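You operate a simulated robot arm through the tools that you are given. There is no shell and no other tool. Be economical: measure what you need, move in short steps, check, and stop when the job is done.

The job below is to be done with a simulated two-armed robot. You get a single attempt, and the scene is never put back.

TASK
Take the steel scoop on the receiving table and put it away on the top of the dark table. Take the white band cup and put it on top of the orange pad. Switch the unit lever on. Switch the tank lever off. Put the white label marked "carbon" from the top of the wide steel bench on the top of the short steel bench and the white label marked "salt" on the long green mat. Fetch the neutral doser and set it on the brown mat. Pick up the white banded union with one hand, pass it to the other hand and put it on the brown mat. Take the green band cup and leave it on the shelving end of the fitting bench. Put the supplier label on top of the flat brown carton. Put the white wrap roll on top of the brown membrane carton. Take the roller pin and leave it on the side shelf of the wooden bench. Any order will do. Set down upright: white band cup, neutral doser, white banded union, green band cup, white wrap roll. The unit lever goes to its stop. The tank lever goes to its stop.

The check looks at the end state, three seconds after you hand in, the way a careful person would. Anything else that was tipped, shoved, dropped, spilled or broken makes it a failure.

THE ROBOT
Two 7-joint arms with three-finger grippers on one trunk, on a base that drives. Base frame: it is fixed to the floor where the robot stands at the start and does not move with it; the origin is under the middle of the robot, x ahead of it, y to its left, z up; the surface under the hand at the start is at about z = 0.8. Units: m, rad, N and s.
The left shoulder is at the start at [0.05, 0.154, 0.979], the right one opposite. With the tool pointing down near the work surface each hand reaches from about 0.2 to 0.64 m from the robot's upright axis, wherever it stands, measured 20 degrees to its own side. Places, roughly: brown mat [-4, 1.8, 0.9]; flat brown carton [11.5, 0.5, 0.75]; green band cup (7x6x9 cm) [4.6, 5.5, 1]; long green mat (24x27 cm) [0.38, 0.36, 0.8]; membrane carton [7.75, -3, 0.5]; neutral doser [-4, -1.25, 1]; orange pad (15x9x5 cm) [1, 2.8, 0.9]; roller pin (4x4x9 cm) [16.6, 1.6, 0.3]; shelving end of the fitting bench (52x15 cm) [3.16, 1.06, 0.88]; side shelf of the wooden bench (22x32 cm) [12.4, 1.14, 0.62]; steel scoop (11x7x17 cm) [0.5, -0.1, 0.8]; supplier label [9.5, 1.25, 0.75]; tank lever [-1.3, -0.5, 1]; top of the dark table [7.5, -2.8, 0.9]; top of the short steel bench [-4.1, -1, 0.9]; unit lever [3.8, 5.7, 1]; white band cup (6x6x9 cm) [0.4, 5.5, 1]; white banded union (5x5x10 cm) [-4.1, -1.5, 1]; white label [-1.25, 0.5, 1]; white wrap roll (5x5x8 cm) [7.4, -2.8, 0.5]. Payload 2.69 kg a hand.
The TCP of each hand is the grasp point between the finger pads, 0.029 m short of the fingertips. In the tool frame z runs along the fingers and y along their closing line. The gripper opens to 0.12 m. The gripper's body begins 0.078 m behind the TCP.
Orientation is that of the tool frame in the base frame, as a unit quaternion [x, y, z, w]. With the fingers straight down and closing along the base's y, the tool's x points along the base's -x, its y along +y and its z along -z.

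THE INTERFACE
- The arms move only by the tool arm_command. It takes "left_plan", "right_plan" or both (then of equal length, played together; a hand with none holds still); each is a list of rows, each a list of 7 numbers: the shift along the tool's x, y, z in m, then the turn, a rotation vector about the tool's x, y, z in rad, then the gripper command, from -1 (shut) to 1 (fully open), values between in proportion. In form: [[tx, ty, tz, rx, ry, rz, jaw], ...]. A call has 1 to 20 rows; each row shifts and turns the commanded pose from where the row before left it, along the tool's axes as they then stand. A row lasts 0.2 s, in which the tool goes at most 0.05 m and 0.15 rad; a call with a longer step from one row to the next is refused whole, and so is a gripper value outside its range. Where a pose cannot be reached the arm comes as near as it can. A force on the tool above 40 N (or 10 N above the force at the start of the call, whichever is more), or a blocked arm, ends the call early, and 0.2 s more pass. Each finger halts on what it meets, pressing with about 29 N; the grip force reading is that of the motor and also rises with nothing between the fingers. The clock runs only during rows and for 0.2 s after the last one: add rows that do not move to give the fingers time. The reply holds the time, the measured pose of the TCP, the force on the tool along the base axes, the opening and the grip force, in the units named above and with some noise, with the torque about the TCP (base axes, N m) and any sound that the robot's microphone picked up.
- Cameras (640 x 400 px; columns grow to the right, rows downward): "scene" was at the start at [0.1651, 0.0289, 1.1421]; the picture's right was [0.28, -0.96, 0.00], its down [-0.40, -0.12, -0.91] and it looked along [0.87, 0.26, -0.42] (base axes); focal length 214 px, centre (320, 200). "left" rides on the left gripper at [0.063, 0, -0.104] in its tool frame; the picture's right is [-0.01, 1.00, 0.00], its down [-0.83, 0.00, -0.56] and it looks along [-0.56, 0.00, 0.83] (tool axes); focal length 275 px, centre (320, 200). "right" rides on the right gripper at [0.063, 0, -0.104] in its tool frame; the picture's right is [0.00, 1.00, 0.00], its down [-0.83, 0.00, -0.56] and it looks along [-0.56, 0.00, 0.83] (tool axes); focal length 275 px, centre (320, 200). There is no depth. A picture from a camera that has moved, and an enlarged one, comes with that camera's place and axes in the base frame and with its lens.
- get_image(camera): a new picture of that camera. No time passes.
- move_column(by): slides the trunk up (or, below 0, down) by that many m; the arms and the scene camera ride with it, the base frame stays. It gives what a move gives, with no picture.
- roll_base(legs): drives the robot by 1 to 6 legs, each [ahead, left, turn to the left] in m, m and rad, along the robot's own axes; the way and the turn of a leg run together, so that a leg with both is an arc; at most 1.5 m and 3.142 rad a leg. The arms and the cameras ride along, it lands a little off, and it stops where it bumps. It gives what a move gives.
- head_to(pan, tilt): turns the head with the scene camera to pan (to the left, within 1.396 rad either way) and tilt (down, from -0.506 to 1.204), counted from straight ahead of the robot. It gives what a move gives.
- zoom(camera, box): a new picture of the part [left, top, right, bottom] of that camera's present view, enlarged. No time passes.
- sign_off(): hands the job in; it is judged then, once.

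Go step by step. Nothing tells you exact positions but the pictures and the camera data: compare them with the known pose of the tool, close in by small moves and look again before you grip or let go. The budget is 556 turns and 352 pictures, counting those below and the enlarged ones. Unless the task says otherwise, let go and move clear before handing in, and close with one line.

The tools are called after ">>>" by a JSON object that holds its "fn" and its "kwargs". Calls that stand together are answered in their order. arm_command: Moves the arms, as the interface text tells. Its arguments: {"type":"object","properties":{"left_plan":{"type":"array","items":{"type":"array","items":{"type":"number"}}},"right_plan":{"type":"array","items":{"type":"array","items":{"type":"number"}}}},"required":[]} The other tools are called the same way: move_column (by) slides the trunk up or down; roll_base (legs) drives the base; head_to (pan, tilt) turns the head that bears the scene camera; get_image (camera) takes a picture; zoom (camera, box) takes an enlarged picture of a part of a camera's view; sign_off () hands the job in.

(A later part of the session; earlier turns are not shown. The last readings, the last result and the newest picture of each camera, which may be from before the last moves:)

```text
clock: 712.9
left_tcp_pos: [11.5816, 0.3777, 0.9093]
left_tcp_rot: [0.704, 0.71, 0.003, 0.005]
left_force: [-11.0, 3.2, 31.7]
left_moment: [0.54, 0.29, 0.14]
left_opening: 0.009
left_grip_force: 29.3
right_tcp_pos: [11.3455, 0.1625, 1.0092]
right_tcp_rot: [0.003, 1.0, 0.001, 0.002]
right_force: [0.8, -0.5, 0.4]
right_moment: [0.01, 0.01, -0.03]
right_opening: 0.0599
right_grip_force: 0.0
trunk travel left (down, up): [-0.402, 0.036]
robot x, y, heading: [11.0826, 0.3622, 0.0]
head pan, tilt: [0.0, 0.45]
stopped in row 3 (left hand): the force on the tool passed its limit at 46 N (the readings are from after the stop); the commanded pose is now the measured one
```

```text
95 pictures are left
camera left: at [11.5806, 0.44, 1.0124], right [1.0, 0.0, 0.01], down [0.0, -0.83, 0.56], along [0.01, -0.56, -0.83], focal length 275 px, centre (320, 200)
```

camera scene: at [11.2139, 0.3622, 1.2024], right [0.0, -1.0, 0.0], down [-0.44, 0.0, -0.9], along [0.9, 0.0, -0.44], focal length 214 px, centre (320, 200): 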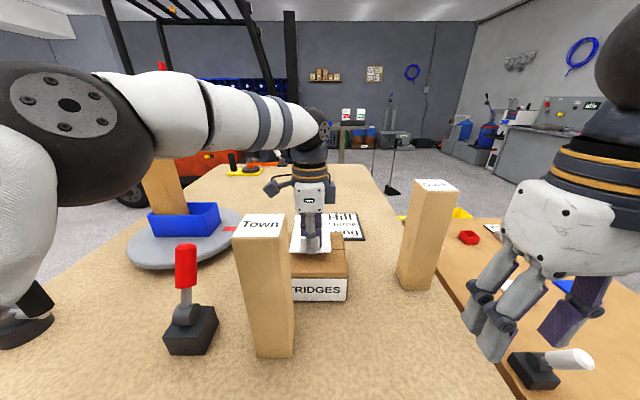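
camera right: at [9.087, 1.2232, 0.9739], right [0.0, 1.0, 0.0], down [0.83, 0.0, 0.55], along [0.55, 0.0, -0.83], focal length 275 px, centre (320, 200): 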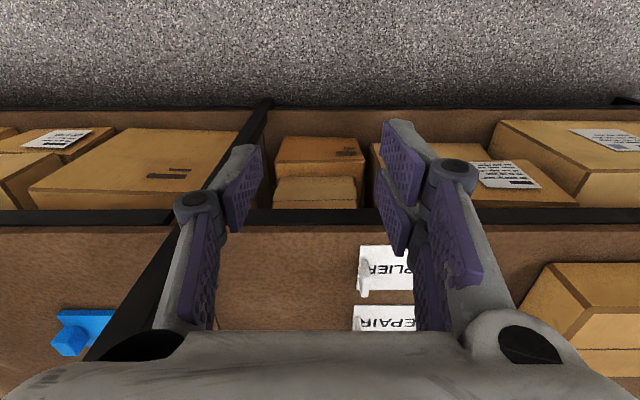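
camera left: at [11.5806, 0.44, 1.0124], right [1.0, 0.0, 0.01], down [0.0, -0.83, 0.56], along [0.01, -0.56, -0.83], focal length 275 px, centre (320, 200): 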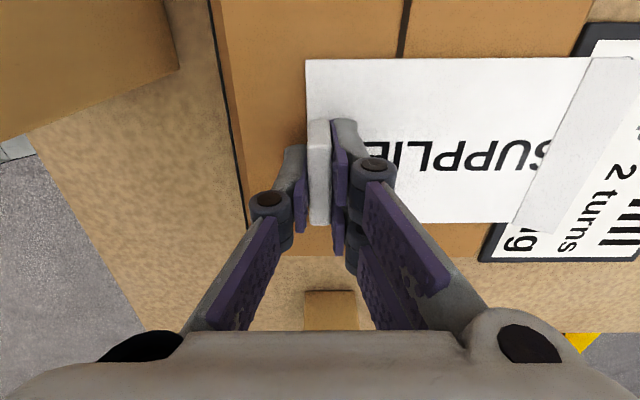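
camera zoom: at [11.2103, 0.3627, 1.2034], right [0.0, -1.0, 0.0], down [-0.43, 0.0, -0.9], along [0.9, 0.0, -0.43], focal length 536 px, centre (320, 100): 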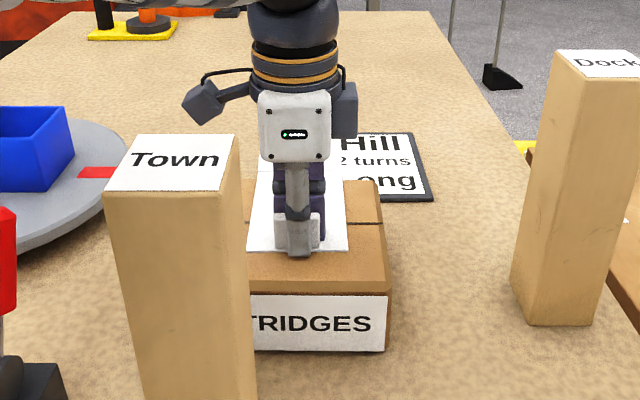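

>>> {"fn": "arm_command", "kwargs": {"left_plan": [[0, 0, -0.012, 0, 0, 0, -1], [0, -0.015, 0, 0, 0, 0, -1], [0, 0, 0.006, 0, 0, 0, -1], [0, 0, 0.003, 0, 0, 0, -1], [0, 0, 0.003, 0, 0, 0, -1], [0, 0, 0, 0, 0, 0, -0.4], [0, 0, 0, 0, 0, 0, -0.2], [0, 0, 0, 0, 0, 0, -0.2], [0, 0, -0.02, 0, 0, 0, -0.2], [0, 0, -0.03, 0, 0, 0, -0.2], [0, 0, -0.03, 0, 0, 0, -0.2]]}}

>>> {"fn": "zoom", "kwargs": {"camera": "scene", "box": [220, 140, 420, 320]}}

>>> {"fn": "get_image", "kwargs": {"camera": "left"}}

```text
clock: 715.3
left_tcp_pos: [11.5685, 0.3788, 0.9825]
left_tcp_rot: [0.705, 0.71, 0.001, 0.001]
left_force: [0.8, 0.0, 0.6]
left_moment: [-0.05, 0.02, -0.01]
left_opening: 0.0477
left_grip_force: 0.0
right_tcp_pos: [11.3484, 0.1626, 1.0092]
right_tcp_rot: [0.003, 1.0, 0.001, 0.0]
right_force: [0.2, -0.2, 0.5]
right_moment: [0.02, 0.03, -0.03]
right_opening: 0.0601
right_grip_force: 0.0
trunk travel left (down, up): [-0.402, 0.036]
robot x, y, heading: [11.0787, 0.3619, -0.006]
head pan, tilt: [0.0, 0.45]
```

```text
2.22 times, centred on (320, 230) of scene
camera zoom: at [11.2136, 0.3625, 1.2024], right [0.0, -1.0, 0.0], down [-0.43, 0.0, -0.9], along [0.9, 0.0, -0.43], focal length 477 px, centre (320, 133)
```

zoom: 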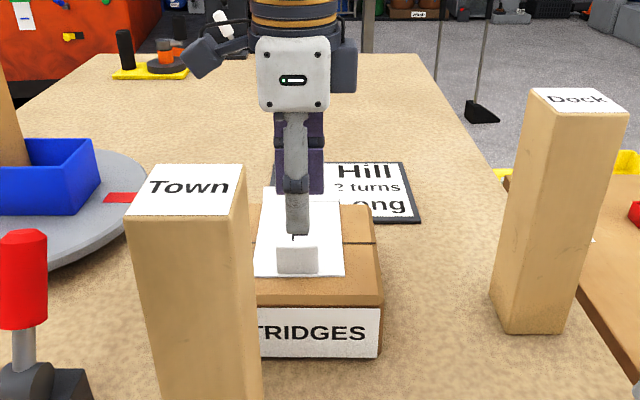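

```text
93 pictures are left
camera left: at [11.5679, 0.4403, 1.0857], right [1.0, 0.0, 0.0], down [0.0, -0.83, 0.56], along [0.0, -0.56, -0.83], focal length 275 px, centre (320, 200)
```

left: 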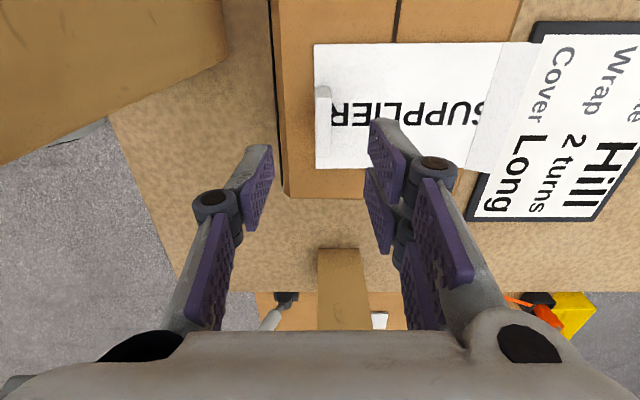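

>>> {"fn": "arm_command", "kwargs": {"left_plan": [[-0.03, 0, -0.02, 0, 0, 0, -0.2], [-0.035, 0, -0.01, 0, 0, 0, -0.2], [-0.035, 0, 0, 0, 0, 0, -0.2], [0, -0.04, 0, 0, 0, 0, -0.2], [0, -0.04, 0, 0, 0, 0, -0.2], [0, -0.04, 0, 0, 0, 0, -0.2], [0, -0.03, 0, 0, 0, 0, -0.2]]}}

>>> {"fn": "roll_base", "kwargs": {"legs": [[-0.45, 0.0, 0]]}}

>>> {"fn": "head_to", "kwargs": {"pan": 0.2, "tilt": 0.25}}

>>> {"fn": "get_image", "kwargs": {"camera": "scene"}}

```text
clock: 716.9
left_tcp_pos: [11.4214, 0.3213, 1.0075]
left_tcp_rot: [0.704, 0.71, 0.001, 0.001]
left_force: [-0.3, 0.4, -0.3]
left_moment: [0.01, -0.01, -0.01]
left_opening: 0.0479
left_grip_force: 0.1
left hand out of reach, approached as far as the arm can: row 2, 3
right_tcp_pos: [11.3489, 0.1635, 1.0077]
right_tcp_rot: [0.004, 1.0, 0.001, 0.0]
right_force: [-0.3, 0.8, 0.1]
right_moment: [0.01, 0.02, 0.01]
right_opening: 0.0598
right_grip_force: 0.0
trunk travel left (down, up): [-0.402, 0.036]
robot x, y, heading: [11.0778, 0.3661, -0.003]
head pan, tilt: [0.0, 0.45]
```

```text
clock: 719.6
left_tcp_pos: [10.9622, 0.3223, 1.0076]
left_tcp_rot: [0.703, 0.711, 0.001, 0.002]
left_force: [0.1, -0.8, -0.1]
left_moment: [0.02, -0.03, -0.02]
left_opening: 0.0483
left_grip_force: 0.1
right_tcp_pos: [10.8895, 0.163, 1.0082]
right_tcp_rot: [0.001, 1.0, 0.001, 0.001]
right_force: [-0.3, -0.9, -0.4]
right_moment: [-0.02, 0.0, -0.04]
right_opening: 0.0597
right_grip_force: 0.1
trunk travel left (down, up): [-0.402, 0.036]
robot x, y, heading: [10.6191, 0.3618, 0.002]
head pan, tilt: [0.0, 0.45]
```

```text
clock: 720.4
left_tcp_pos: [10.9622, 0.3239, 1.0079]
left_tcp_rot: [0.703, 0.711, 0.0, 0.002]
left_force: [-0.9, -0.9, -0.1]
left_moment: [-0.01, -0.04, 0.03]
left_opening: 0.0479
left_grip_force: 0.1
right_tcp_pos: [10.89, 0.1632, 1.0089]
right_tcp_rot: [0.002, 1.0, 0.001, 0.001]
right_force: [-0.7, -0.8, -0.7]
right_moment: [0.03, 0.01, 0.0]
right_opening: 0.0598
right_grip_force: 0.0
trunk travel left (down, up): [-0.402, 0.036]
robot x, y, heading: [10.6161, 0.3591, 0.004]
head pan, tilt: [0.201, 0.25]
```

```text
92 pictures are left
camera scene: at [10.7541, 0.3819, 1.221], right [0.2, -0.98, 0.0], down [-0.24, -0.05, -0.97], along [0.95, 0.19, -0.25], focal length 214 px, centre (320, 200)
```

scene: 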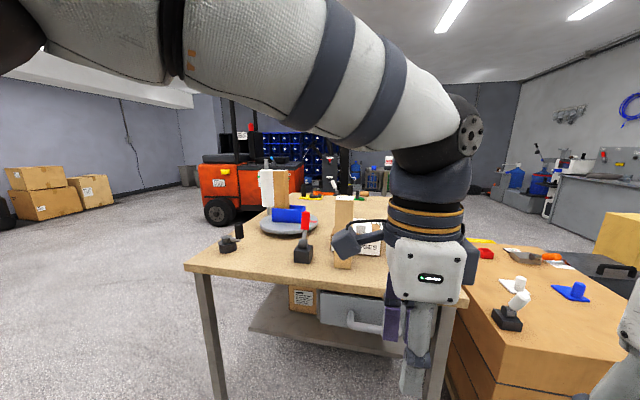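

Supplier label placed. I'll restore the left hand, then head north-east to find the roller pin and side shelf.

>>> {"fn": "arm_command", "kwargs": {"left_plan": [[0.03, 0, 0, 0, 0, -0.1427, 0], [0.03, 0, 0, 0, 0, -0.1427, 0], [0.03, 0, 0, 0, 0, -0.1427, 0], [0, 0, 0, 0, 0, -0.1427, 0], [0, 0, 0, 0, 0, -0.1427, 0], [0, 0, 0, 0, 0, -0.1427, 0], [0, 0, 0, 0, 0, -0.1427, 0], [0, 0, 0, 0, 0, -0.1427, 0], [0, 0, 0, 0, 0, -0.1427, 0], [0, 0.04, 0, 0, 0, -0.1427, 0], [0, 0.04, 0, 0, 0, -0.1427, 0]]}}

>>> {"fn": "roll_base", "kwargs": {"legs": [[0, 0.8, 0], [0, 0.8, 0]]}}

>>> {"fn": "head_to", "kwargs": {"pan": 0, "tilt": 0.25}}

>>> {"fn": "get_image", "kwargs": {"camera": "scene"}}

```text
clock: 722.8
left_tcp_pos: [10.9644, 0.492, 1.0059]
left_tcp_rot: [-0.006, 1.0, -0.002, 0.002]
left_force: [-0.3, -0.4, -0.1]
left_moment: [0.02, 0.02, -0.03]
left_opening: 0.0601
left_grip_force: 0.1
right_tcp_pos: [10.8896, 0.1647, 1.0082]
right_tcp_rot: [0.002, 1.0, 0.001, -0.001]
right_force: [0.3, -0.7, 1.0]
right_moment: [0.0, -0.01, 0.02]
right_opening: 0.06
right_grip_force: 0.1
trunk travel left (down, up): [-0.402, 0.036]
robot x, y, heading: [10.6184, 0.3588, -0.0]
head pan, tilt: [0.201, 0.25]
```

```text
clock: 735.3
left_tcp_pos: [10.9427, 2.078, 1.0052]
left_tcp_rot: [-0.007, 1.0, -0.001, 0.002]
left_force: [0.2, 0.1, -0.1]
left_moment: [-0.01, -0.03, -0.03]
left_opening: 0.06
left_grip_force: 0.1
right_tcp_pos: [10.8706, 1.7506, 1.0079]
right_tcp_rot: [-0.001, 1.0, 0.001, 0.0]
right_force: [0.0, 0.4, -0.4]
right_moment: [-0.03, -0.01, -0.03]
right_opening: 0.0601
right_grip_force: 0.0
trunk travel left (down, up): [-0.402, 0.036]
robot x, y, heading: [10.5998, 1.9442, 0.011]
head pan, tilt: [0.201, 0.25]
```

```text
clock: 736.1
left_tcp_pos: [10.9432, 2.0782, 1.0058]
left_tcp_rot: [-0.008, 1.0, -0.001, 0.002]
left_force: [0.0, 0.8, 0.5]
left_moment: [-0.01, -0.02, -0.02]
left_opening: 0.0597
left_grip_force: 0.1
right_tcp_pos: [10.8715, 1.7517, 1.0079]
right_tcp_rot: [-0.001, 1.0, 0.001, 0.001]
right_force: [0.1, -0.6, -0.2]
right_moment: [-0.05, 0.02, 0.0]
right_opening: 0.06
right_grip_force: 0.0
trunk travel left (down, up): [-0.402, 0.036]
robot x, y, heading: [10.6006, 1.9464, 0.005]
head pan, tilt: [0.0, 0.25]
```

```text
91 pictures are left
camera scene: at [10.7359, 1.9494, 1.2211], right [0.01, -1.0, 0.0], down [-0.25, 0.0, -0.97], along [0.97, 0.01, -0.25], focal length 214 px, centre (320, 200)
```

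scene: 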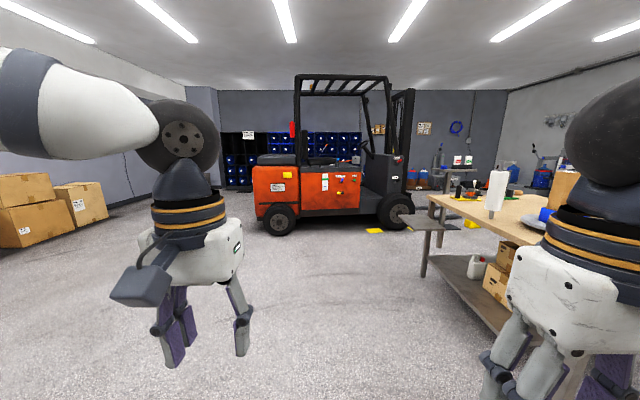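

>>> {"fn": "roll_base", "kwargs": {"legs": [[0.3, 1.3, 0], [1.4, 0.3, 0], [1.4, 0, 0]]}}

>>> {"fn": "head_to", "kwargs": {"pan": -0.3, "tilt": 0.2}}

>>> {"fn": "get_image", "kwargs": {"camera": "scene"}}

```text
clock: 759.8
left_tcp_pos: [14.0216, 3.7597, 1.0059]
left_tcp_rot: [-0.019, 1.0, -0.001, 0.003]
left_force: [0.3, 0.0, -0.4]
left_moment: [-0.02, 0.02, 0.03]
left_opening: 0.0597
left_grip_force: 0.1
right_tcp_pos: [13.9547, 3.4326, 1.0092]
right_tcp_rot: [-0.011, 1.0, 0.001, -0.001]
right_force: [0.1, -0.2, -0.5]
right_moment: [0.01, 0.0, -0.01]
right_opening: 0.0601
right_grip_force: 0.1
trunk travel left (down, up): [-0.402, 0.036]
robot x, y, heading: [13.6805, 3.6194, 0.025]
head pan, tilt: [0.0, 0.25]
```

```text
clock: 760.6
left_tcp_pos: [14.0205, 3.7602, 1.0044]
left_tcp_rot: [-0.018, 1.0, -0.001, 0.003]
left_force: [1.0, 0.0, -0.1]
left_moment: [-0.05, -0.01, 0.01]
left_opening: 0.0604
left_grip_force: 0.1
right_tcp_pos: [13.9552, 3.4319, 1.0081]
right_tcp_rot: [-0.011, 1.0, 0.001, 0.0]
right_force: [-0.5, -0.1, 0.1]
right_moment: [-0.02, -0.01, 0.01]
right_opening: 0.0601
right_grip_force: 0.1
trunk travel left (down, up): [-0.402, 0.036]
robot x, y, heading: [13.6749, 3.6172, 0.024]
head pan, tilt: [-0.3, 0.201]
```

```text
90 pictures are left
camera scene: at [13.8129, 3.5999, 1.2256], right [-0.27, -0.96, 0.0], down [-0.19, 0.05, -0.98], along [0.94, -0.26, -0.2], focal length 214 px, centre (320, 200)
```

scene: 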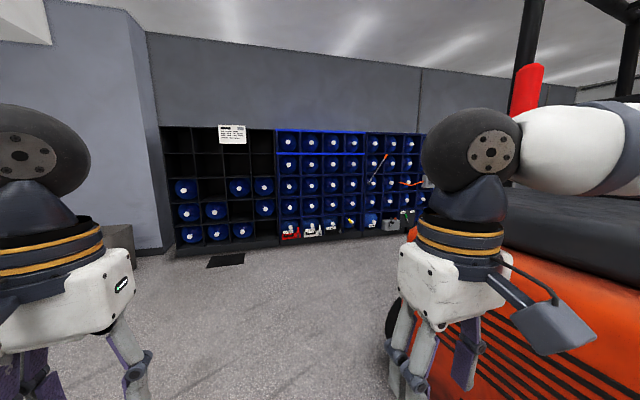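

>>> {"fn": "zoom", "kwargs": {"camera": "scene", "box": [270, 190, 430, 260]}}

```text
4.00 times, centred on (350, 225) of scene
camera zoom: at [13.8129, 3.5999, 1.2256], right [-0.27, -0.96, 0.0], down [-0.19, 0.05, -0.98], along [0.94, -0.26, -0.2], focal length 858 px, centre (200, 100)
```

zoom: 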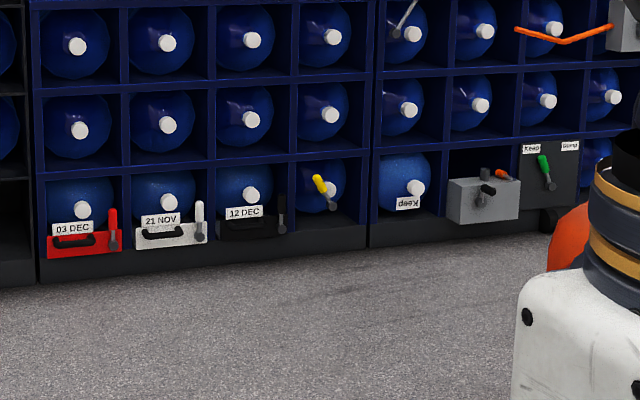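

>>> {"fn": "roll_base", "kwargs": {"legs": [[0, 0, -0.024], [1.0, 0, 0], [0.9, 0, 0], [0, -1.0, 0], [0, -0.9, 0]]}}

>>> {"fn": "head_to", "kwargs": {"pan": 0, "tilt": 0.45}}

>>> {"fn": "get_image", "kwargs": {"camera": "scene"}}

```text
clock: 784.5
left_tcp_pos: [15.8894, 1.8867, 1.006]
left_tcp_rot: [-0.001, 1.0, -0.001, 0.002]
left_force: [-0.3, -0.6, 0.1]
left_moment: [0.02, 0.01, -0.01]
left_opening: 0.0601
left_grip_force: 0.0
right_tcp_pos: [15.8126, 1.5582, 1.0081]
right_tcp_rot: [0.006, 1.0, 0.001, 0.0]
right_force: [-0.2, 0.4, -0.5]
right_moment: [0.02, 0.05, -0.03]
right_opening: 0.0599
right_grip_force: 0.0
trunk travel left (down, up): [-0.402, 0.036]
robot x, y, heading: [15.5421, 1.7574, -0.006]
head pan, tilt: [-0.3, 0.201]
```

```text
clock: 785.3
left_tcp_pos: [15.89, 1.8852, 1.0066]
left_tcp_rot: [-0.001, 1.0, 0.0, 0.002]
left_force: [-0.1, 0.1, 0.4]
left_moment: [0.03, 0.02, -0.01]
left_opening: 0.0597
left_grip_force: 0.1
right_tcp_pos: [15.8113, 1.5597, 1.0073]
right_tcp_rot: [0.006, 1.0, 0.001, 0.0]
right_force: [0.1, 0.2, 0.1]
right_moment: [-0.03, 0.03, 0.01]
right_opening: 0.0601
right_grip_force: 0.1
trunk travel left (down, up): [-0.402, 0.036]
robot x, y, heading: [15.5462, 1.7597, -0.011]
head pan, tilt: [0.0, 0.45]
```

```text
88 pictures are left
camera scene: at [15.6787, 1.7596, 1.2025], right [-0.01, -1.0, 0.0], down [-0.43, 0.0, -0.9], along [0.9, -0.01, -0.43], focal length 214 px, centre (320, 200)
```

scene: 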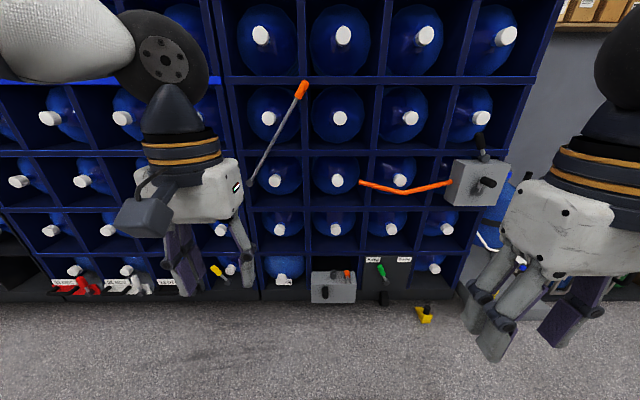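

>>> {"fn": "zoom", "kwargs": {"camera": "scene", "box": [260, 230, 460, 340]}}

```text
3.20 times, centred on (360, 285) of scene
camera zoom: at [15.6787, 1.7596, 1.2025], right [-0.01, -1.0, 0.0], down [-0.43, 0.0, -0.9], along [0.9, -0.01, -0.43], focal length 686 px, centre (192, -72)
```

zoom: 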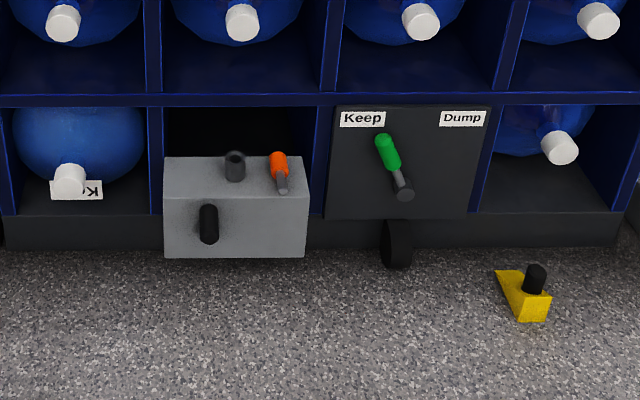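

The roller pin seems to be the dark upright pin on the grey box at about (16.55,1.67). I'll spread the arms and lower the trunk to look closer.

>>> {"fn": "arm_command", "kwargs": {"left_plan": [[0, 0.045, 0, 0, 0, 0, 0], [0, 0.045, 0, 0, 0, 0, 0], [0, 0.045, 0, 0, 0, 0, 0], [0, 0.045, 0, 0, 0, 0, 0], [0, 0.045, 0, 0, 0, 0, 0]], "right_plan": [[-0.04, 0, 0.02, 0, 0, 0, 0], [-0.04, 0, 0.02, 0, 0, 0, 0], [-0.04, 0, 0.02, 0, 0, 0, 0], [-0.04, 0, 0.02, 0, 0, 0, 0], [0, 0, 0.02, 0, 0, 0, 0]]}}

>>> {"fn": "move_column", "kwargs": {"by": -0.39}}

>>> {"fn": "get_image", "kwargs": {"camera": "scene"}}

>>> {"fn": "get_image", "kwargs": {"camera": "right"}}

```text
clock: 786.5
left_tcp_pos: [15.8869, 2.113, 1.0065]
left_tcp_rot: [-0.001, 1.0, 0.0, 0.001]
left_force: [-0.4, -0.7, 0.8]
left_moment: [-0.01, -0.01, -0.03]
left_opening: 0.0598
left_grip_force: 0.0
right_tcp_pos: [15.9711, 1.5575, 0.9089]
right_tcp_rot: [0.005, 1.0, 0.0, 0.001]
right_force: [0.2, 0.1, -0.1]
right_moment: [-0.04, -0.03, -0.02]
right_opening: 0.0599
right_grip_force: 0.1
trunk travel left (down, up): [-0.402, 0.036]
robot x, y, heading: [15.5439, 1.7588, -0.001]
head pan, tilt: [0.0, 0.45]
```

```text
clock: 790.3
left_tcp_pos: [15.9359, 2.1108, 0.5513]
left_tcp_rot: [0.0, 0.994, 0.0, -0.112]
left_force: [-0.3, 1.2, -0.1]
left_moment: [-0.02, 0.0, 0.01]
left_opening: 0.0598
left_grip_force: 0.1
right_tcp_pos: [15.9718, 1.5585, 0.5176]
right_tcp_rot: [0.005, 1.0, 0.001, 0.0]
right_force: [-0.5, 0.6, -0.8]
right_moment: [0.01, -0.04, 0.0]
right_opening: 0.0599
right_grip_force: 0.0
trunk travel left (down, up): [-0.012, 0.426]
robot x, y, heading: [15.5437, 1.7552, -0.008]
head pan, tilt: [0.0, 0.45]
```

```text
86 pictures are left
camera scene: at [15.8177, 1.7587, 0.7846], right [-0.01, -1.0, 0.0], down [-0.44, 0.0, -0.9], along [0.9, -0.01, -0.44], focal length 214 px, centre (320, 200)
```

scene: 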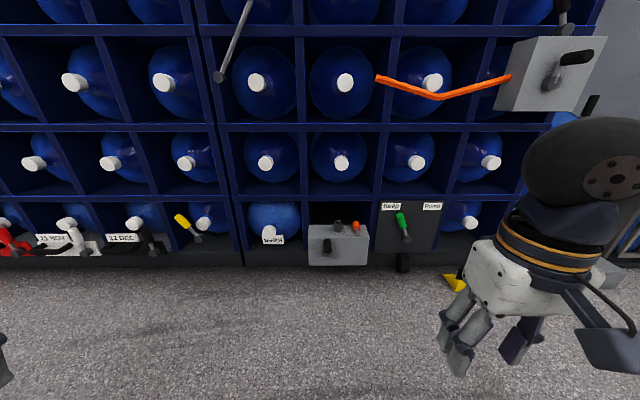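

```text
85 pictures are left
camera right: at [15.91, 1.558, 0.6223], right [0.01, 1.0, 0.0], down [0.83, -0.01, 0.56], along [0.56, 0.0, -0.83], focal length 275 px, centre (320, 200)
```

right: 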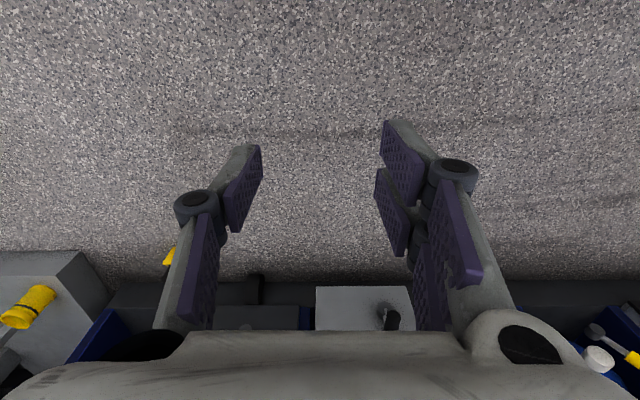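

>>> {"fn": "zoom", "kwargs": {"camera": "scene", "box": [290, 200, 420, 280]}}

```text
4.92 times, centred on (355, 240) of scene
camera zoom: at [15.8177, 1.7587, 0.7846], right [-0.01, -1.0, 0.0], down [-0.44, 0.0, -0.9], along [0.9, -0.01, -0.44], focal length 1056 px, centre (148, 3)
```

zoom: 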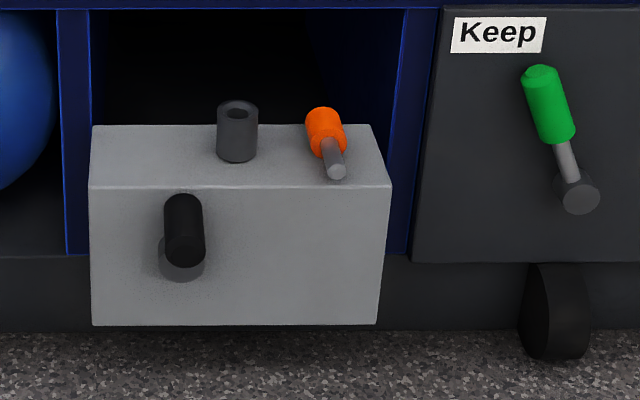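

>>> {"fn": "roll_base", "kwargs": {"legs": [[0.4, 0.02, 0.008]]}}

>>> {"fn": "get_image", "kwargs": {"camera": "right"}}

>>> {"fn": "get_image", "kwargs": {"camera": "scene"}}

```text
clock: 792.8
left_tcp_pos: [16.3346, 2.136, 0.5505]
left_tcp_rot: [-0.009, 0.994, -0.001, -0.111]
left_force: [-0.8, 0.3, -0.4]
left_moment: [0.04, 0.01, 0.01]
left_opening: 0.0599
left_grip_force: 0.1
right_tcp_pos: [16.3797, 1.5829, 0.5173]
right_tcp_rot: [-0.002, 1.0, 0.001, 0.0]
right_force: [0.3, 0.2, -0.3]
right_moment: [-0.04, -0.01, 0.01]
right_opening: 0.0601
right_grip_force: 0.1
trunk travel left (down, up): [-0.012, 0.426]
robot x, y, heading: [15.9503, 1.7796, 0.008]
head pan, tilt: [0.0, 0.45]
```

```text
83 pictures are left
camera right: at [16.3172, 1.5825, 0.6223], right [-0.01, 1.0, 0.0], down [0.83, 0.0, 0.56], along [0.56, 0.0, -0.83], focal length 275 px, centre (320, 200)
```

right: 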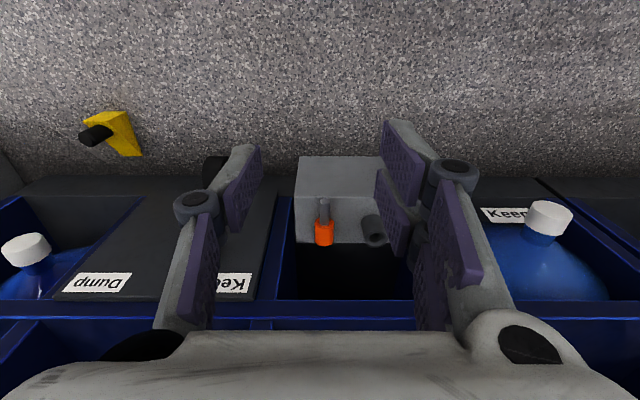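

```text
82 pictures are left
camera scene: at [16.2223, 1.7821, 0.7846], right [0.01, -1.0, 0.0], down [-0.44, 0.0, -0.9], along [0.9, 0.01, -0.44], focal length 214 px, centre (320, 200)
```

scene: 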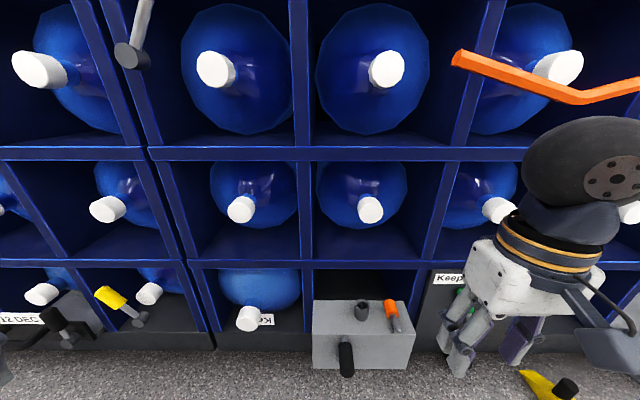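

>>> {"fn": "zoom", "kwargs": {"camera": "right", "box": [280, 140, 400, 260]}}

>>> {"fn": "zoom", "kwargs": {"camera": "scene", "box": [300, 280, 440, 390]}}

```text
3.33 times, centred on (340, 200) of right
camera zoom: at [16.3172, 1.5825, 0.6223], right [-0.01, 1.0, 0.0], down [0.83, 0.0, 0.56], along [0.56, 0.0, -0.83], focal length 918 px, centre (253, 200)
```

zoom: 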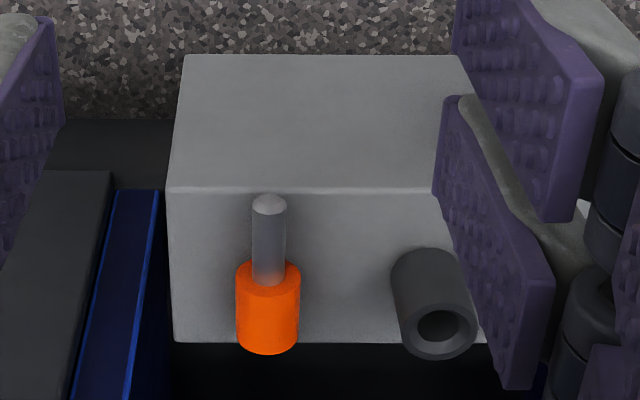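

```text
3.64 times, centred on (370, 335) of scene
camera zoom: at [16.2223, 1.7821, 0.7846], right [0.01, -1.0, 0.0], down [-0.44, 0.0, -0.9], along [0.9, 0.01, -0.44], focal length 780 px, centre (138, -291)
```

zoom: 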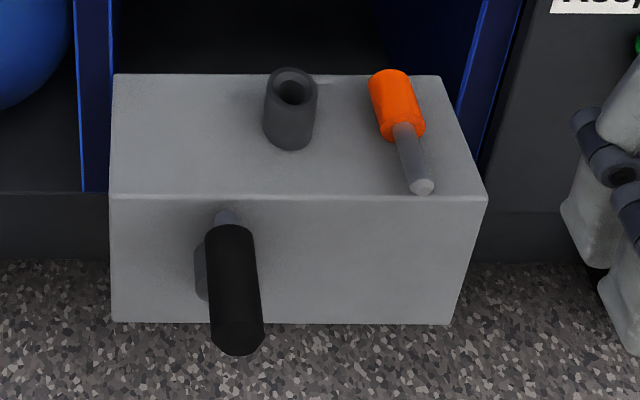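

The pin lies on the box, orange end to the rear, at about (16.62,1.59,0.255). I'll tilt the right hand 45° and approach along its axis.

>>> {"fn": "arm_command", "kwargs": {"right_plan": [[0, 0, 0, 0, -0.131, 0, 0], [0, 0, 0, 0, -0.131, 0, 0], [0, 0, 0, 0, -0.131, 0, 0], [0, 0, 0, 0, -0.131, 0, 0], [0, 0, 0, 0, -0.131, 0, 0], [0, 0, 0, 0, -0.13, 0, 0], [0.004, 0.003, 0.04, 0, 0, 0, 0], [0.004, 0.003, 0.04, 0, 0, 0, 0], [0.004, 0.003, 0.04, 0, 0, 0, 0], [0, 0, 0, 0, 0, 0, 0]]}}

>>> {"fn": "get_image", "kwargs": {"camera": "right"}}

>>> {"fn": "get_image", "kwargs": {"camera": "scene"}}

```text
clock: 795.0
left_tcp_pos: [16.3348, 2.1354, 0.5505]
left_tcp_rot: [-0.009, 0.994, -0.002, -0.112]
left_force: [0.2, -0.5, -0.5]
left_moment: [0.0, -0.02, -0.04]
left_opening: 0.0598
left_grip_force: 0.2
right_tcp_pos: [16.531, 1.5992, 0.446]
right_tcp_rot: [-0.001, 0.923, 0.001, 0.384]
right_force: [-0.3, -0.5, 0.0]
right_moment: [-0.01, -0.03, -0.01]
right_opening: 0.06
right_grip_force: 0.1
right hand out of reach, approached as far as the arm can: row 4, 5, 6
trunk travel left (down, up): [-0.012, 0.426]
robot x, y, heading: [15.9487, 1.7774, 0.008]
head pan, tilt: [0.0, 0.45]
```

```text
79 pictures are left
camera right: at [16.4129, 1.5996, 0.4758], right [0.0, 1.0, 0.0], down [0.2, 0.0, 0.98], along [0.98, 0.0, -0.2], focal length 275 px, centre (320, 200)
```

right: 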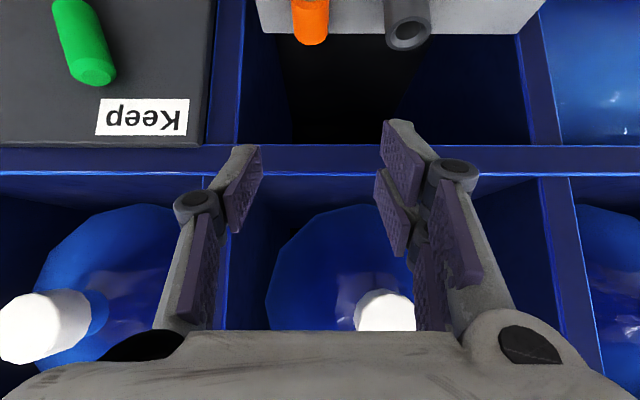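

```text
78 pictures are left
camera scene: at [16.2223, 1.7821, 0.7846], right [0.01, -1.0, 0.0], down [-0.44, 0.0, -0.9], along [0.9, 0.01, -0.44], focal length 214 px, centre (320, 200)
```

scene: 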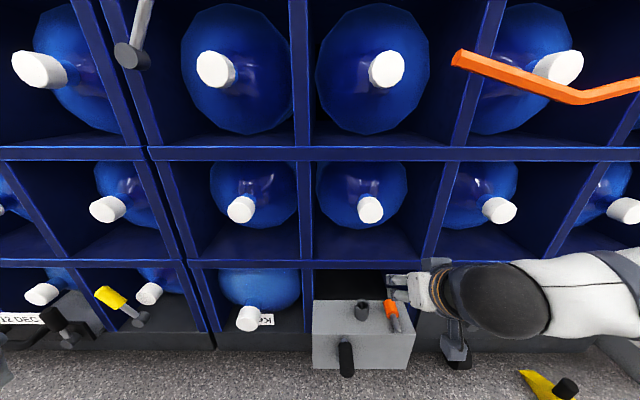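

>>> {"fn": "arm_command", "kwargs": {"right_plan": [[0.0283, -0.003, 0.0283, 0, 0, 0, 0], [0.0283, -0.004, 0.0283, 0, 0, 0, 0], [0.0283, 0, 0.0283, 0, 0, 0, 0], [-0.006, 0, 0.03, 0, 0, 0, 0], [-0.006, 0, 0.03, 0, 0, 0, 0], [0, 0, 0, 0, 0, 0, 0]]}}

>>> {"fn": "get_image", "kwargs": {"camera": "right"}}

>>> {"fn": "zoom", "kwargs": {"camera": "scene", "box": [300, 240, 500, 390]}}

```text
clock: 796.4
left_tcp_pos: [16.3352, 2.1363, 0.551]
left_tcp_rot: [-0.008, 0.994, 0.0, -0.112]
left_force: [0.0, 0.7, 0.0]
left_moment: [-0.01, 0.03, -0.03]
left_opening: 0.0597
left_grip_force: 0.1
right_tcp_pos: [16.5802, 1.5962, 0.2954]
right_tcp_rot: [0.0, 0.924, 0.001, 0.382]
right_force: [0.5, -0.5, -0.3]
right_moment: [-0.01, 0.02, -0.04]
right_opening: 0.0599
right_grip_force: 0.0
trunk travel left (down, up): [-0.012, 0.426]
robot x, y, heading: [15.9465, 1.7793, 0.007]
head pan, tilt: [0.0, 0.45]
```

```text
77 pictures are left
camera right: at [16.4629, 1.5948, 0.3242], right [0.0, 1.0, 0.0], down [0.2, 0.0, 0.98], along [0.98, 0.0, -0.2], focal length 275 px, centre (320, 200)
```

right: 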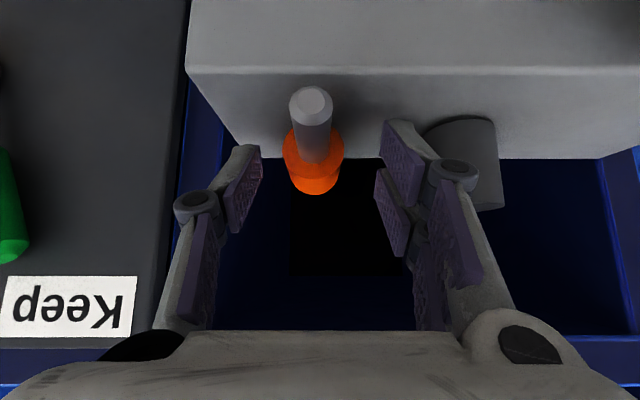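

```text
2.67 times, centred on (400, 315) of scene
camera zoom: at [16.2223, 1.7821, 0.7846], right [0.01, -1.0, 0.0], down [-0.44, 0.0, -0.9], along [0.9, 0.01, -0.44], focal length 572 px, centre (107, -107)
```

zoom: 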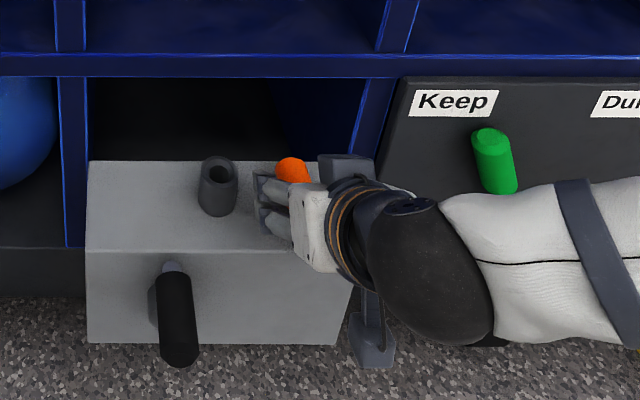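

>>> {"fn": "arm_command", "kwargs": {"right_plan": [[0, -0.005, 0, 0, 0, 0, -0.15], [-0.0113, 0, 0.0255, 0, 0, 0, -0.15], [-0.0113, 0, 0.0254, 0, 0, 0, -0.15], [0, 0, 0, 0, 0, 0, -0.15]]}}

>>> {"fn": "get_image", "kwargs": {"camera": "right"}}

```text
clock: 797.5
left_tcp_pos: [16.3342, 2.1333, 0.5515]
left_tcp_rot: [-0.007, 0.994, -0.002, -0.109]
left_force: [0.1, 0.1, 0.3]
left_moment: [0.03, 0.01, 0.03]
left_opening: 0.0599
left_grip_force: 0.0
right_tcp_pos: [16.6352, 1.5897, 0.2804]
right_tcp_rot: [0.001, 0.921, -0.001, 0.39]
right_force: [-7.2, 1.8, 24.4]
right_moment: [0.14, 0.45, 0.16]
right_opening: 0.0565
right_grip_force: 29.5
trunk travel left (down, up): [-0.012, 0.426]
robot x, y, heading: [15.9469, 1.7784, 0.002]
head pan, tilt: [0.0, 0.45]
stopped in row 4 (right hand): the force on the tool passed its limit at 45 N (the readings are from after the stop); the commanded pose is now the measured one
```

```text
75 pictures are left
camera right: at [16.5161, 1.5893, 0.3085], right [0.0, 1.0, 0.0], down [0.18, 0.0, 0.98], along [0.98, 0.0, -0.18], focal length 275 px, centre (320, 200)
```

right: 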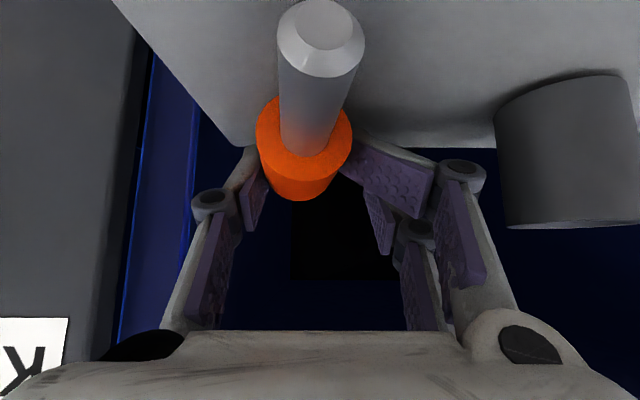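

>>> {"fn": "arm_command", "kwargs": {"right_plan": [[-0.0092, 0, -0.0092, 0, 0, 0, 0], [0, 0, 0, 0, 0, 0, 0], [0, 0, 0, 0, 0, 0, 0]]}}

>>> {"fn": "get_image", "kwargs": {"camera": "right"}}

>>> {"fn": "zoom", "kwargs": {"camera": "scene", "box": [300, 260, 460, 390]}}

```text
clock: 798.3
left_tcp_pos: [16.3359, 2.1355, 0.551]
left_tcp_rot: [-0.007, 0.994, -0.001, -0.112]
left_force: [0.3, -0.1, -1.4]
left_moment: [-0.02, 0.0, -0.01]
left_opening: 0.0599
left_grip_force: 0.0
right_tcp_pos: [16.632, 1.5879, 0.2877]
right_tcp_rot: [0.002, 0.923, -0.002, 0.386]
right_force: [-0.9, -1.3, 0.9]
right_moment: [0.08, 0.04, 0.04]
right_opening: 0.0614
right_grip_force: 0.2
trunk travel left (down, up): [-0.012, 0.426]
robot x, y, heading: [15.9474, 1.775, 0.004]
head pan, tilt: [0.0, 0.45]
```

```text
74 pictures are left
camera right: at [16.5146, 1.5878, 0.3172], right [0.0, 1.0, -0.01], down [0.19, 0.01, 0.98], along [0.98, 0.0, -0.19], focal length 275 px, centre (320, 200)
```

right: 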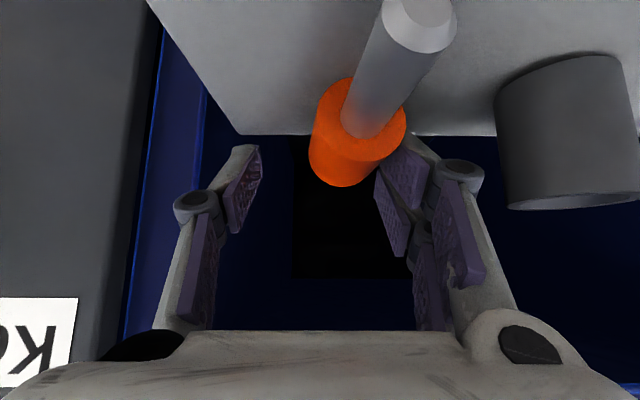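

```text
3.08 times, centred on (380, 325) of scene
camera zoom: at [16.2221, 1.7816, 0.7846], right [0.0, -1.0, 0.0], down [-0.44, 0.0, -0.9], along [0.9, 0.0, -0.44], focal length 660 px, centre (135, -185)
```

zoom: 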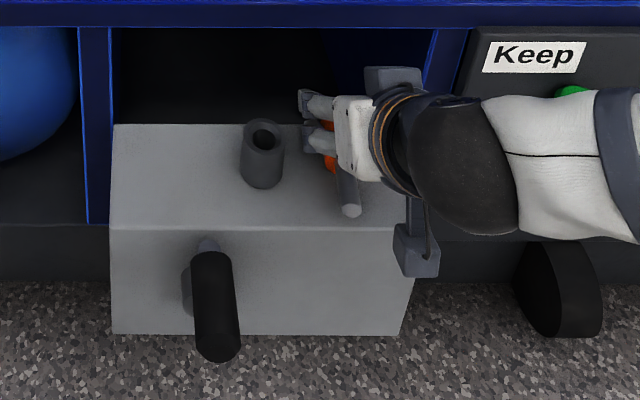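

The pin got yawed a little by a fingertip. I'll re-centre the open fingers around the orange part and close gently.

>>> {"fn": "arm_command", "kwargs": {"right_plan": [[0, 0.007, 0, 0, 0, 0, 0.1], [0, 0.007, 0, 0, 0, 0, 0.1], [0.0085, 0, -0.0085, 0, 0, 0, 0.1], [0, 0, 0, 0, 0, 0, 0.1]]}}

>>> {"fn": "get_image", "kwargs": {"camera": "right"}}

```text
clock: 799.3
left_tcp_pos: [16.334, 2.1345, 0.5513]
left_tcp_rot: [-0.007, 0.994, -0.001, -0.112]
left_force: [-0.4, 0.2, -0.1]
left_moment: [0.01, -0.01, -0.03]
left_opening: 0.06
left_grip_force: 0.0
right_tcp_pos: [16.6214, 1.6024, 0.2893]
right_tcp_rot: [0.001, 0.923, -0.002, 0.386]
right_force: [0.1, 0.2, 1.7]
right_moment: [0.03, -0.08, -0.04]
right_opening: 0.066
right_grip_force: 0.1
trunk travel left (down, up): [-0.012, 0.426]
robot x, y, heading: [15.948, 1.7749, 0.002]
head pan, tilt: [0.0, 0.45]
```

```text
72 pictures are left
camera right: at [16.5028, 1.6027, 0.3175], right [0.0, 1.0, -0.01], down [0.19, 0.01, 0.98], along [0.98, 0.0, -0.19], focal length 275 px, centre (320, 200)
```

right: 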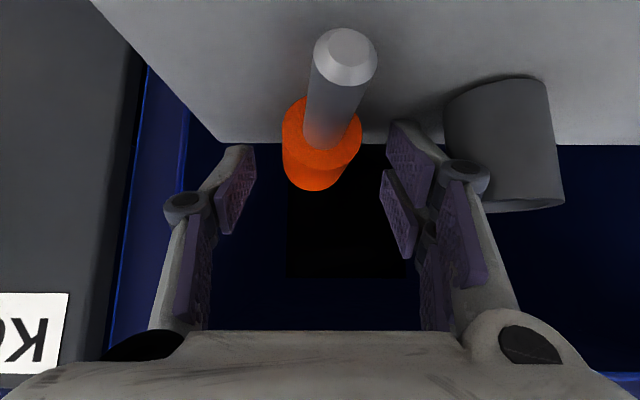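

>>> {"fn": "arm_command", "kwargs": {"right_plan": [[0.0085, 0, 0, 0, 0, 0, 0.1], [0, 0, 0.004, 0, 0, 0, 0.1], [0, 0, 0, 0, 0, 0, -0.2], [0, 0, 0, 0, 0, 0, -0.5], [0, 0, 0, 0, 0, 0, -0.9], [0, 0, 0, 0, 0, 0, -0.9]]}}

>>> {"fn": "get_image", "kwargs": {"camera": "right"}}

```text
clock: 800.0
left_tcp_pos: [16.3348, 2.1344, 0.5516]
left_tcp_rot: [-0.007, 0.994, -0.001, -0.11]
left_force: [-0.2, -0.2, 0.5]
left_moment: [-0.02, 0.0, -0.01]
left_opening: 0.0598
left_grip_force: 0.0
right_tcp_pos: [16.6208, 1.6067, 0.2897]
right_tcp_rot: [0.002, 0.92, 0.002, 0.392]
right_force: [-6.4, 6.0, 17.3]
right_moment: [0.76, 0.15, 0.12]
right_opening: 0.0549
right_grip_force: 5.1
trunk travel left (down, up): [-0.012, 0.426]
robot x, y, heading: [15.9489, 1.7801, 0.004]
head pan, tilt: [0.0, 0.45]
stopped in row 3 (right hand): the force on the tool passed its limit at 41 N (the readings are from after the stop); the commanded pose is now the measured one
```

```text
71 pictures are left
camera right: at [16.5026, 1.6066, 0.3158], right [0.0, 1.0, 0.0], down [0.17, 0.0, 0.98], along [0.98, 0.0, -0.17], focal length 275 px, centre (320, 200)
```

right: 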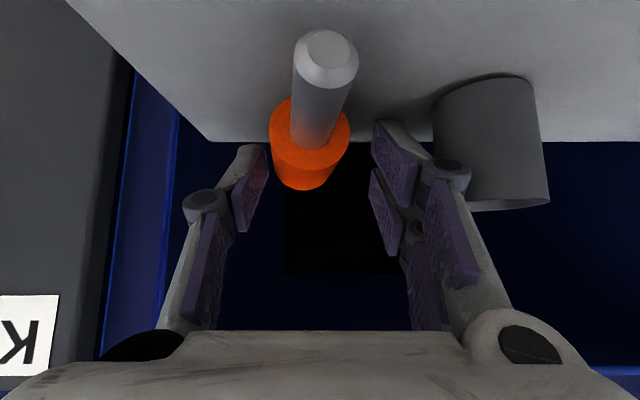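

>>> {"fn": "arm_command", "kwargs": {"right_plan": [[-0.0035, -0.004, -0.0035, 0, 0.01, 0, -0.05], [0, 0, 0, 0, 0, 0, -0.2], [0, 0, 0, 0, 0, 0, -0.4], [0, 0, 0, 0, 0, 0, -0.7], [0, 0, 0, 0, 0, 0, -0.9]]}}

>>> {"fn": "get_image", "kwargs": {"camera": "right"}}

```text
clock: 801.1
left_tcp_pos: [16.3353, 2.1347, 0.5509]
left_tcp_rot: [-0.007, 0.994, -0.001, -0.111]
left_force: [-0.4, 0.5, 0.3]
left_moment: [0.0, 0.01, 0.0]
left_opening: 0.06
left_grip_force: 0.0
right_tcp_pos: [16.6211, 1.5986, 0.2897]
right_tcp_rot: [0.002, 0.923, 0.0, 0.386]
right_force: [-1.4, 2.0, 5.6]
right_moment: [0.09, -0.03, 0.01]
right_opening: 0.031
right_grip_force: 28.8
trunk travel left (down, up): [-0.012, 0.426]
robot x, y, heading: [15.9445, 1.7777, 0.01]
head pan, tilt: [0.0, 0.45]
```

```text
70 pictures are left
camera right: at [16.5025, 1.5996, 0.3189], right [0.0, 1.0, 0.0], down [0.19, 0.0, 0.98], along [0.98, 0.0, -0.19], focal length 275 px, centre (320, 200)
```

right: 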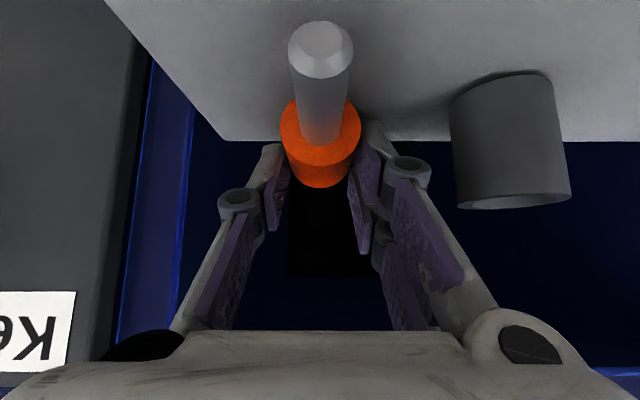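

>>> {"fn": "arm_command", "kwargs": {"right_plan": [[-0.0071, 0, -0.0071, 0, 0, 0, -0.9], [-0.0071, 0, -0.0071, 0, 0, 0, -0.9], [-0.0071, 0, -0.0071, 0, 0, 0, -0.9], [0.0071, 0, -0.0212, 0, 0, 0, -0.9], [0.0141, 0, -0.0212, 0, 0, 0, -0.9], [0.0141, 0, -0.0212, 0, 0, 0, -0.9], [0, 0, 0, 0, 0, 0, -0.9]]}}

>>> {"fn": "get_image", "kwargs": {"camera": "right"}}

>>> {"fn": "get_image", "kwargs": {"camera": "scene"}}

```text
clock: 802.8
left_tcp_pos: [16.3356, 2.1343, 0.5506]
left_tcp_rot: [-0.007, 0.994, -0.001, -0.112]
left_force: [0.8, 0.5, -0.4]
left_moment: [0.02, 0.01, -0.05]
left_opening: 0.06
left_grip_force: 0.1
right_tcp_pos: [16.551, 1.5996, 0.3397]
right_tcp_rot: [0.002, 0.923, 0.001, 0.385]
right_force: [-0.8, -0.4, -0.9]
right_moment: [0.02, -0.01, 0.02]
right_opening: 0.0311
right_grip_force: 28.8
trunk travel left (down, up): [-0.012, 0.426]
robot x, y, heading: [15.9477, 1.7816, 0.004]
head pan, tilt: [0.0, 0.45]
```

```text
69 pictures are left
camera right: at [16.4325, 1.5989, 0.368], right [0.0, 1.0, 0.0], down [0.19, 0.0, 0.98], along [0.98, 0.0, -0.19], focal length 275 px, centre (320, 200)
```

right: 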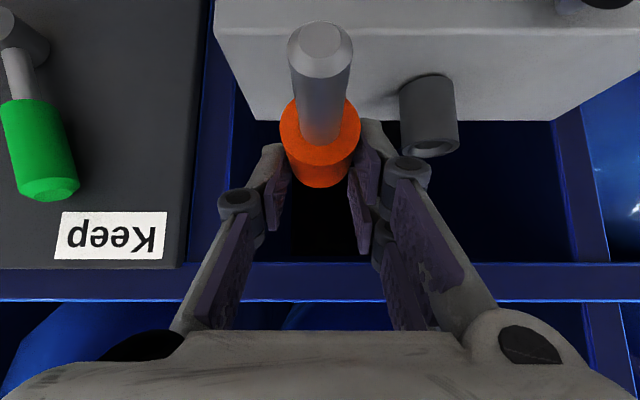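

```text
68 pictures are left
camera scene: at [16.2223, 1.7814, 0.7845], right [0.0, -1.0, 0.0], down [-0.44, 0.0, -0.9], along [0.9, 0.0, -0.44], focal length 214 px, centre (320, 200)
```

scene: 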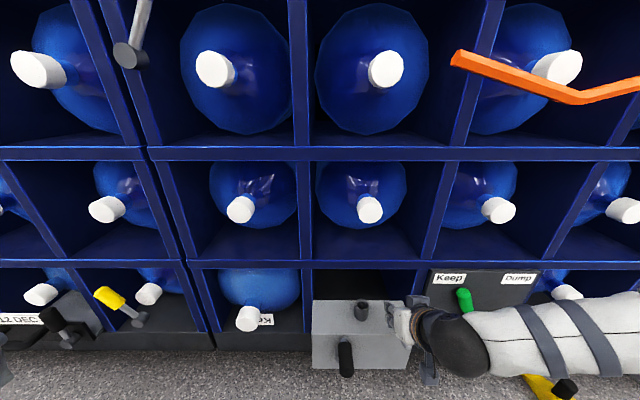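

Pin lifted. Back off and raise the trunk.

>>> {"fn": "roll_base", "kwargs": {"legs": [[-0.45, 0, 0]]}}

>>> {"fn": "move_column", "kwargs": {"by": 0.39}}

>>> {"fn": "arm_command", "kwargs": {"right_plan": [[-0.02, -0.02, -0.02, 0, 0, 0, -0.9], [0.0283, -0.01, -0.0283, 0, 0, 0, -0.9], [0.0283, 0, -0.0283, 0, 0, 0, -0.9], [0.0283, 0, -0.0283, 0, 0, 0, -0.9], [0, 0, 0, 0, 0, 0, -0.9]], "left_plan": [[0, -0.03, 0, 0, 0.05, 0, 0], [0, -0.03, 0, 0, 0.06, 0, 0], [0, -0.03, 0, 0, 0.06, 0, 0], [0, -0.03, 0, 0, 0.055, 0, 0], [0, 0, 0, 0, 0, 0, 0]]}}

>>> {"fn": "get_image", "kwargs": {"camera": "right"}}

```text
clock: 805.5
left_tcp_pos: [15.877, 2.1324, 0.5512]
left_tcp_rot: [-0.008, 0.994, -0.001, -0.111]
left_force: [0.1, -0.8, 0.2]
left_moment: [-0.03, -0.01, -0.04]
left_opening: 0.0598
left_grip_force: 0.1
right_tcp_pos: [16.0921, 1.597, 0.3395]
right_tcp_rot: [0.002, 0.923, 0.0, 0.385]
right_force: [-0.3, -0.1, -1.4]
right_moment: [0.0, -0.01, 0.0]
right_opening: 0.0308
right_grip_force: 29.3
trunk travel left (down, up): [-0.012, 0.426]
robot x, y, heading: [15.4907, 1.775, 0.003]
head pan, tilt: [0.0, 0.45]
```

```text
clock: 809.3
left_tcp_pos: [15.8773, 2.1328, 0.9399]
left_tcp_rot: [-0.008, 0.994, -0.001, -0.111]
left_force: [0.0, -0.4, -0.4]
left_moment: [0.01, 0.04, 0.01]
left_opening: 0.0601
left_grip_force: 0.0
right_tcp_pos: [16.0916, 1.5974, 0.7287]
right_tcp_rot: [0.0, 0.923, 0.002, 0.384]
right_force: [0.2, 0.6, -1.5]
right_moment: [0.01, -0.03, 0.0]
right_opening: 0.0309
right_grip_force: 28.8
trunk travel left (down, up): [-0.402, 0.036]
robot x, y, heading: [15.491, 1.7726, 0.004]
head pan, tilt: [0.0, 0.45]
```

```text
clock: 810.5
left_tcp_pos: [15.878, 2.014, 0.9405]
left_tcp_rot: [-0.008, 0.975, -0.002, -0.223]
left_force: [-0.5, -0.3, -0.4]
left_moment: [0.01, 0.0, -0.01]
left_opening: 0.0601
left_grip_force: 0.0
right_tcp_pos: [15.9738, 1.568, 0.7566]
right_tcp_rot: [0.002, 0.923, 0.001, 0.385]
right_force: [0.8, 0.1, -0.9]
right_moment: [0.02, 0.04, -0.01]
right_opening: 0.0308
right_grip_force: 29.1
trunk travel left (down, up): [-0.402, 0.036]
robot x, y, heading: [15.4895, 1.7759, 0.009]
head pan, tilt: [0.0, 0.45]
```

```text
67 pictures are left
camera right: at [15.8567, 1.5679, 0.7847], right [0.0, 1.0, 0.0], down [0.19, 0.0, 0.98], along [0.98, 0.0, -0.19], focal length 275 px, centre (320, 200)
```

right: 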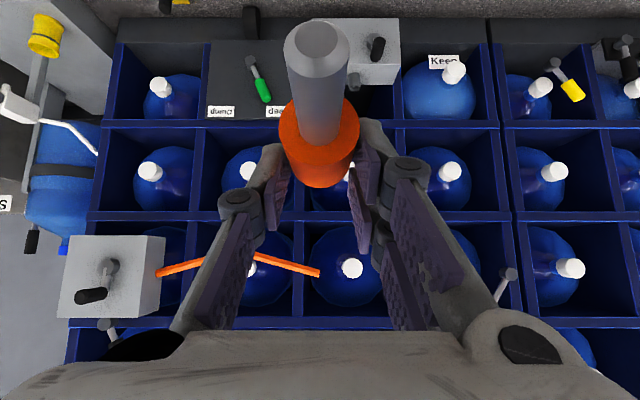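

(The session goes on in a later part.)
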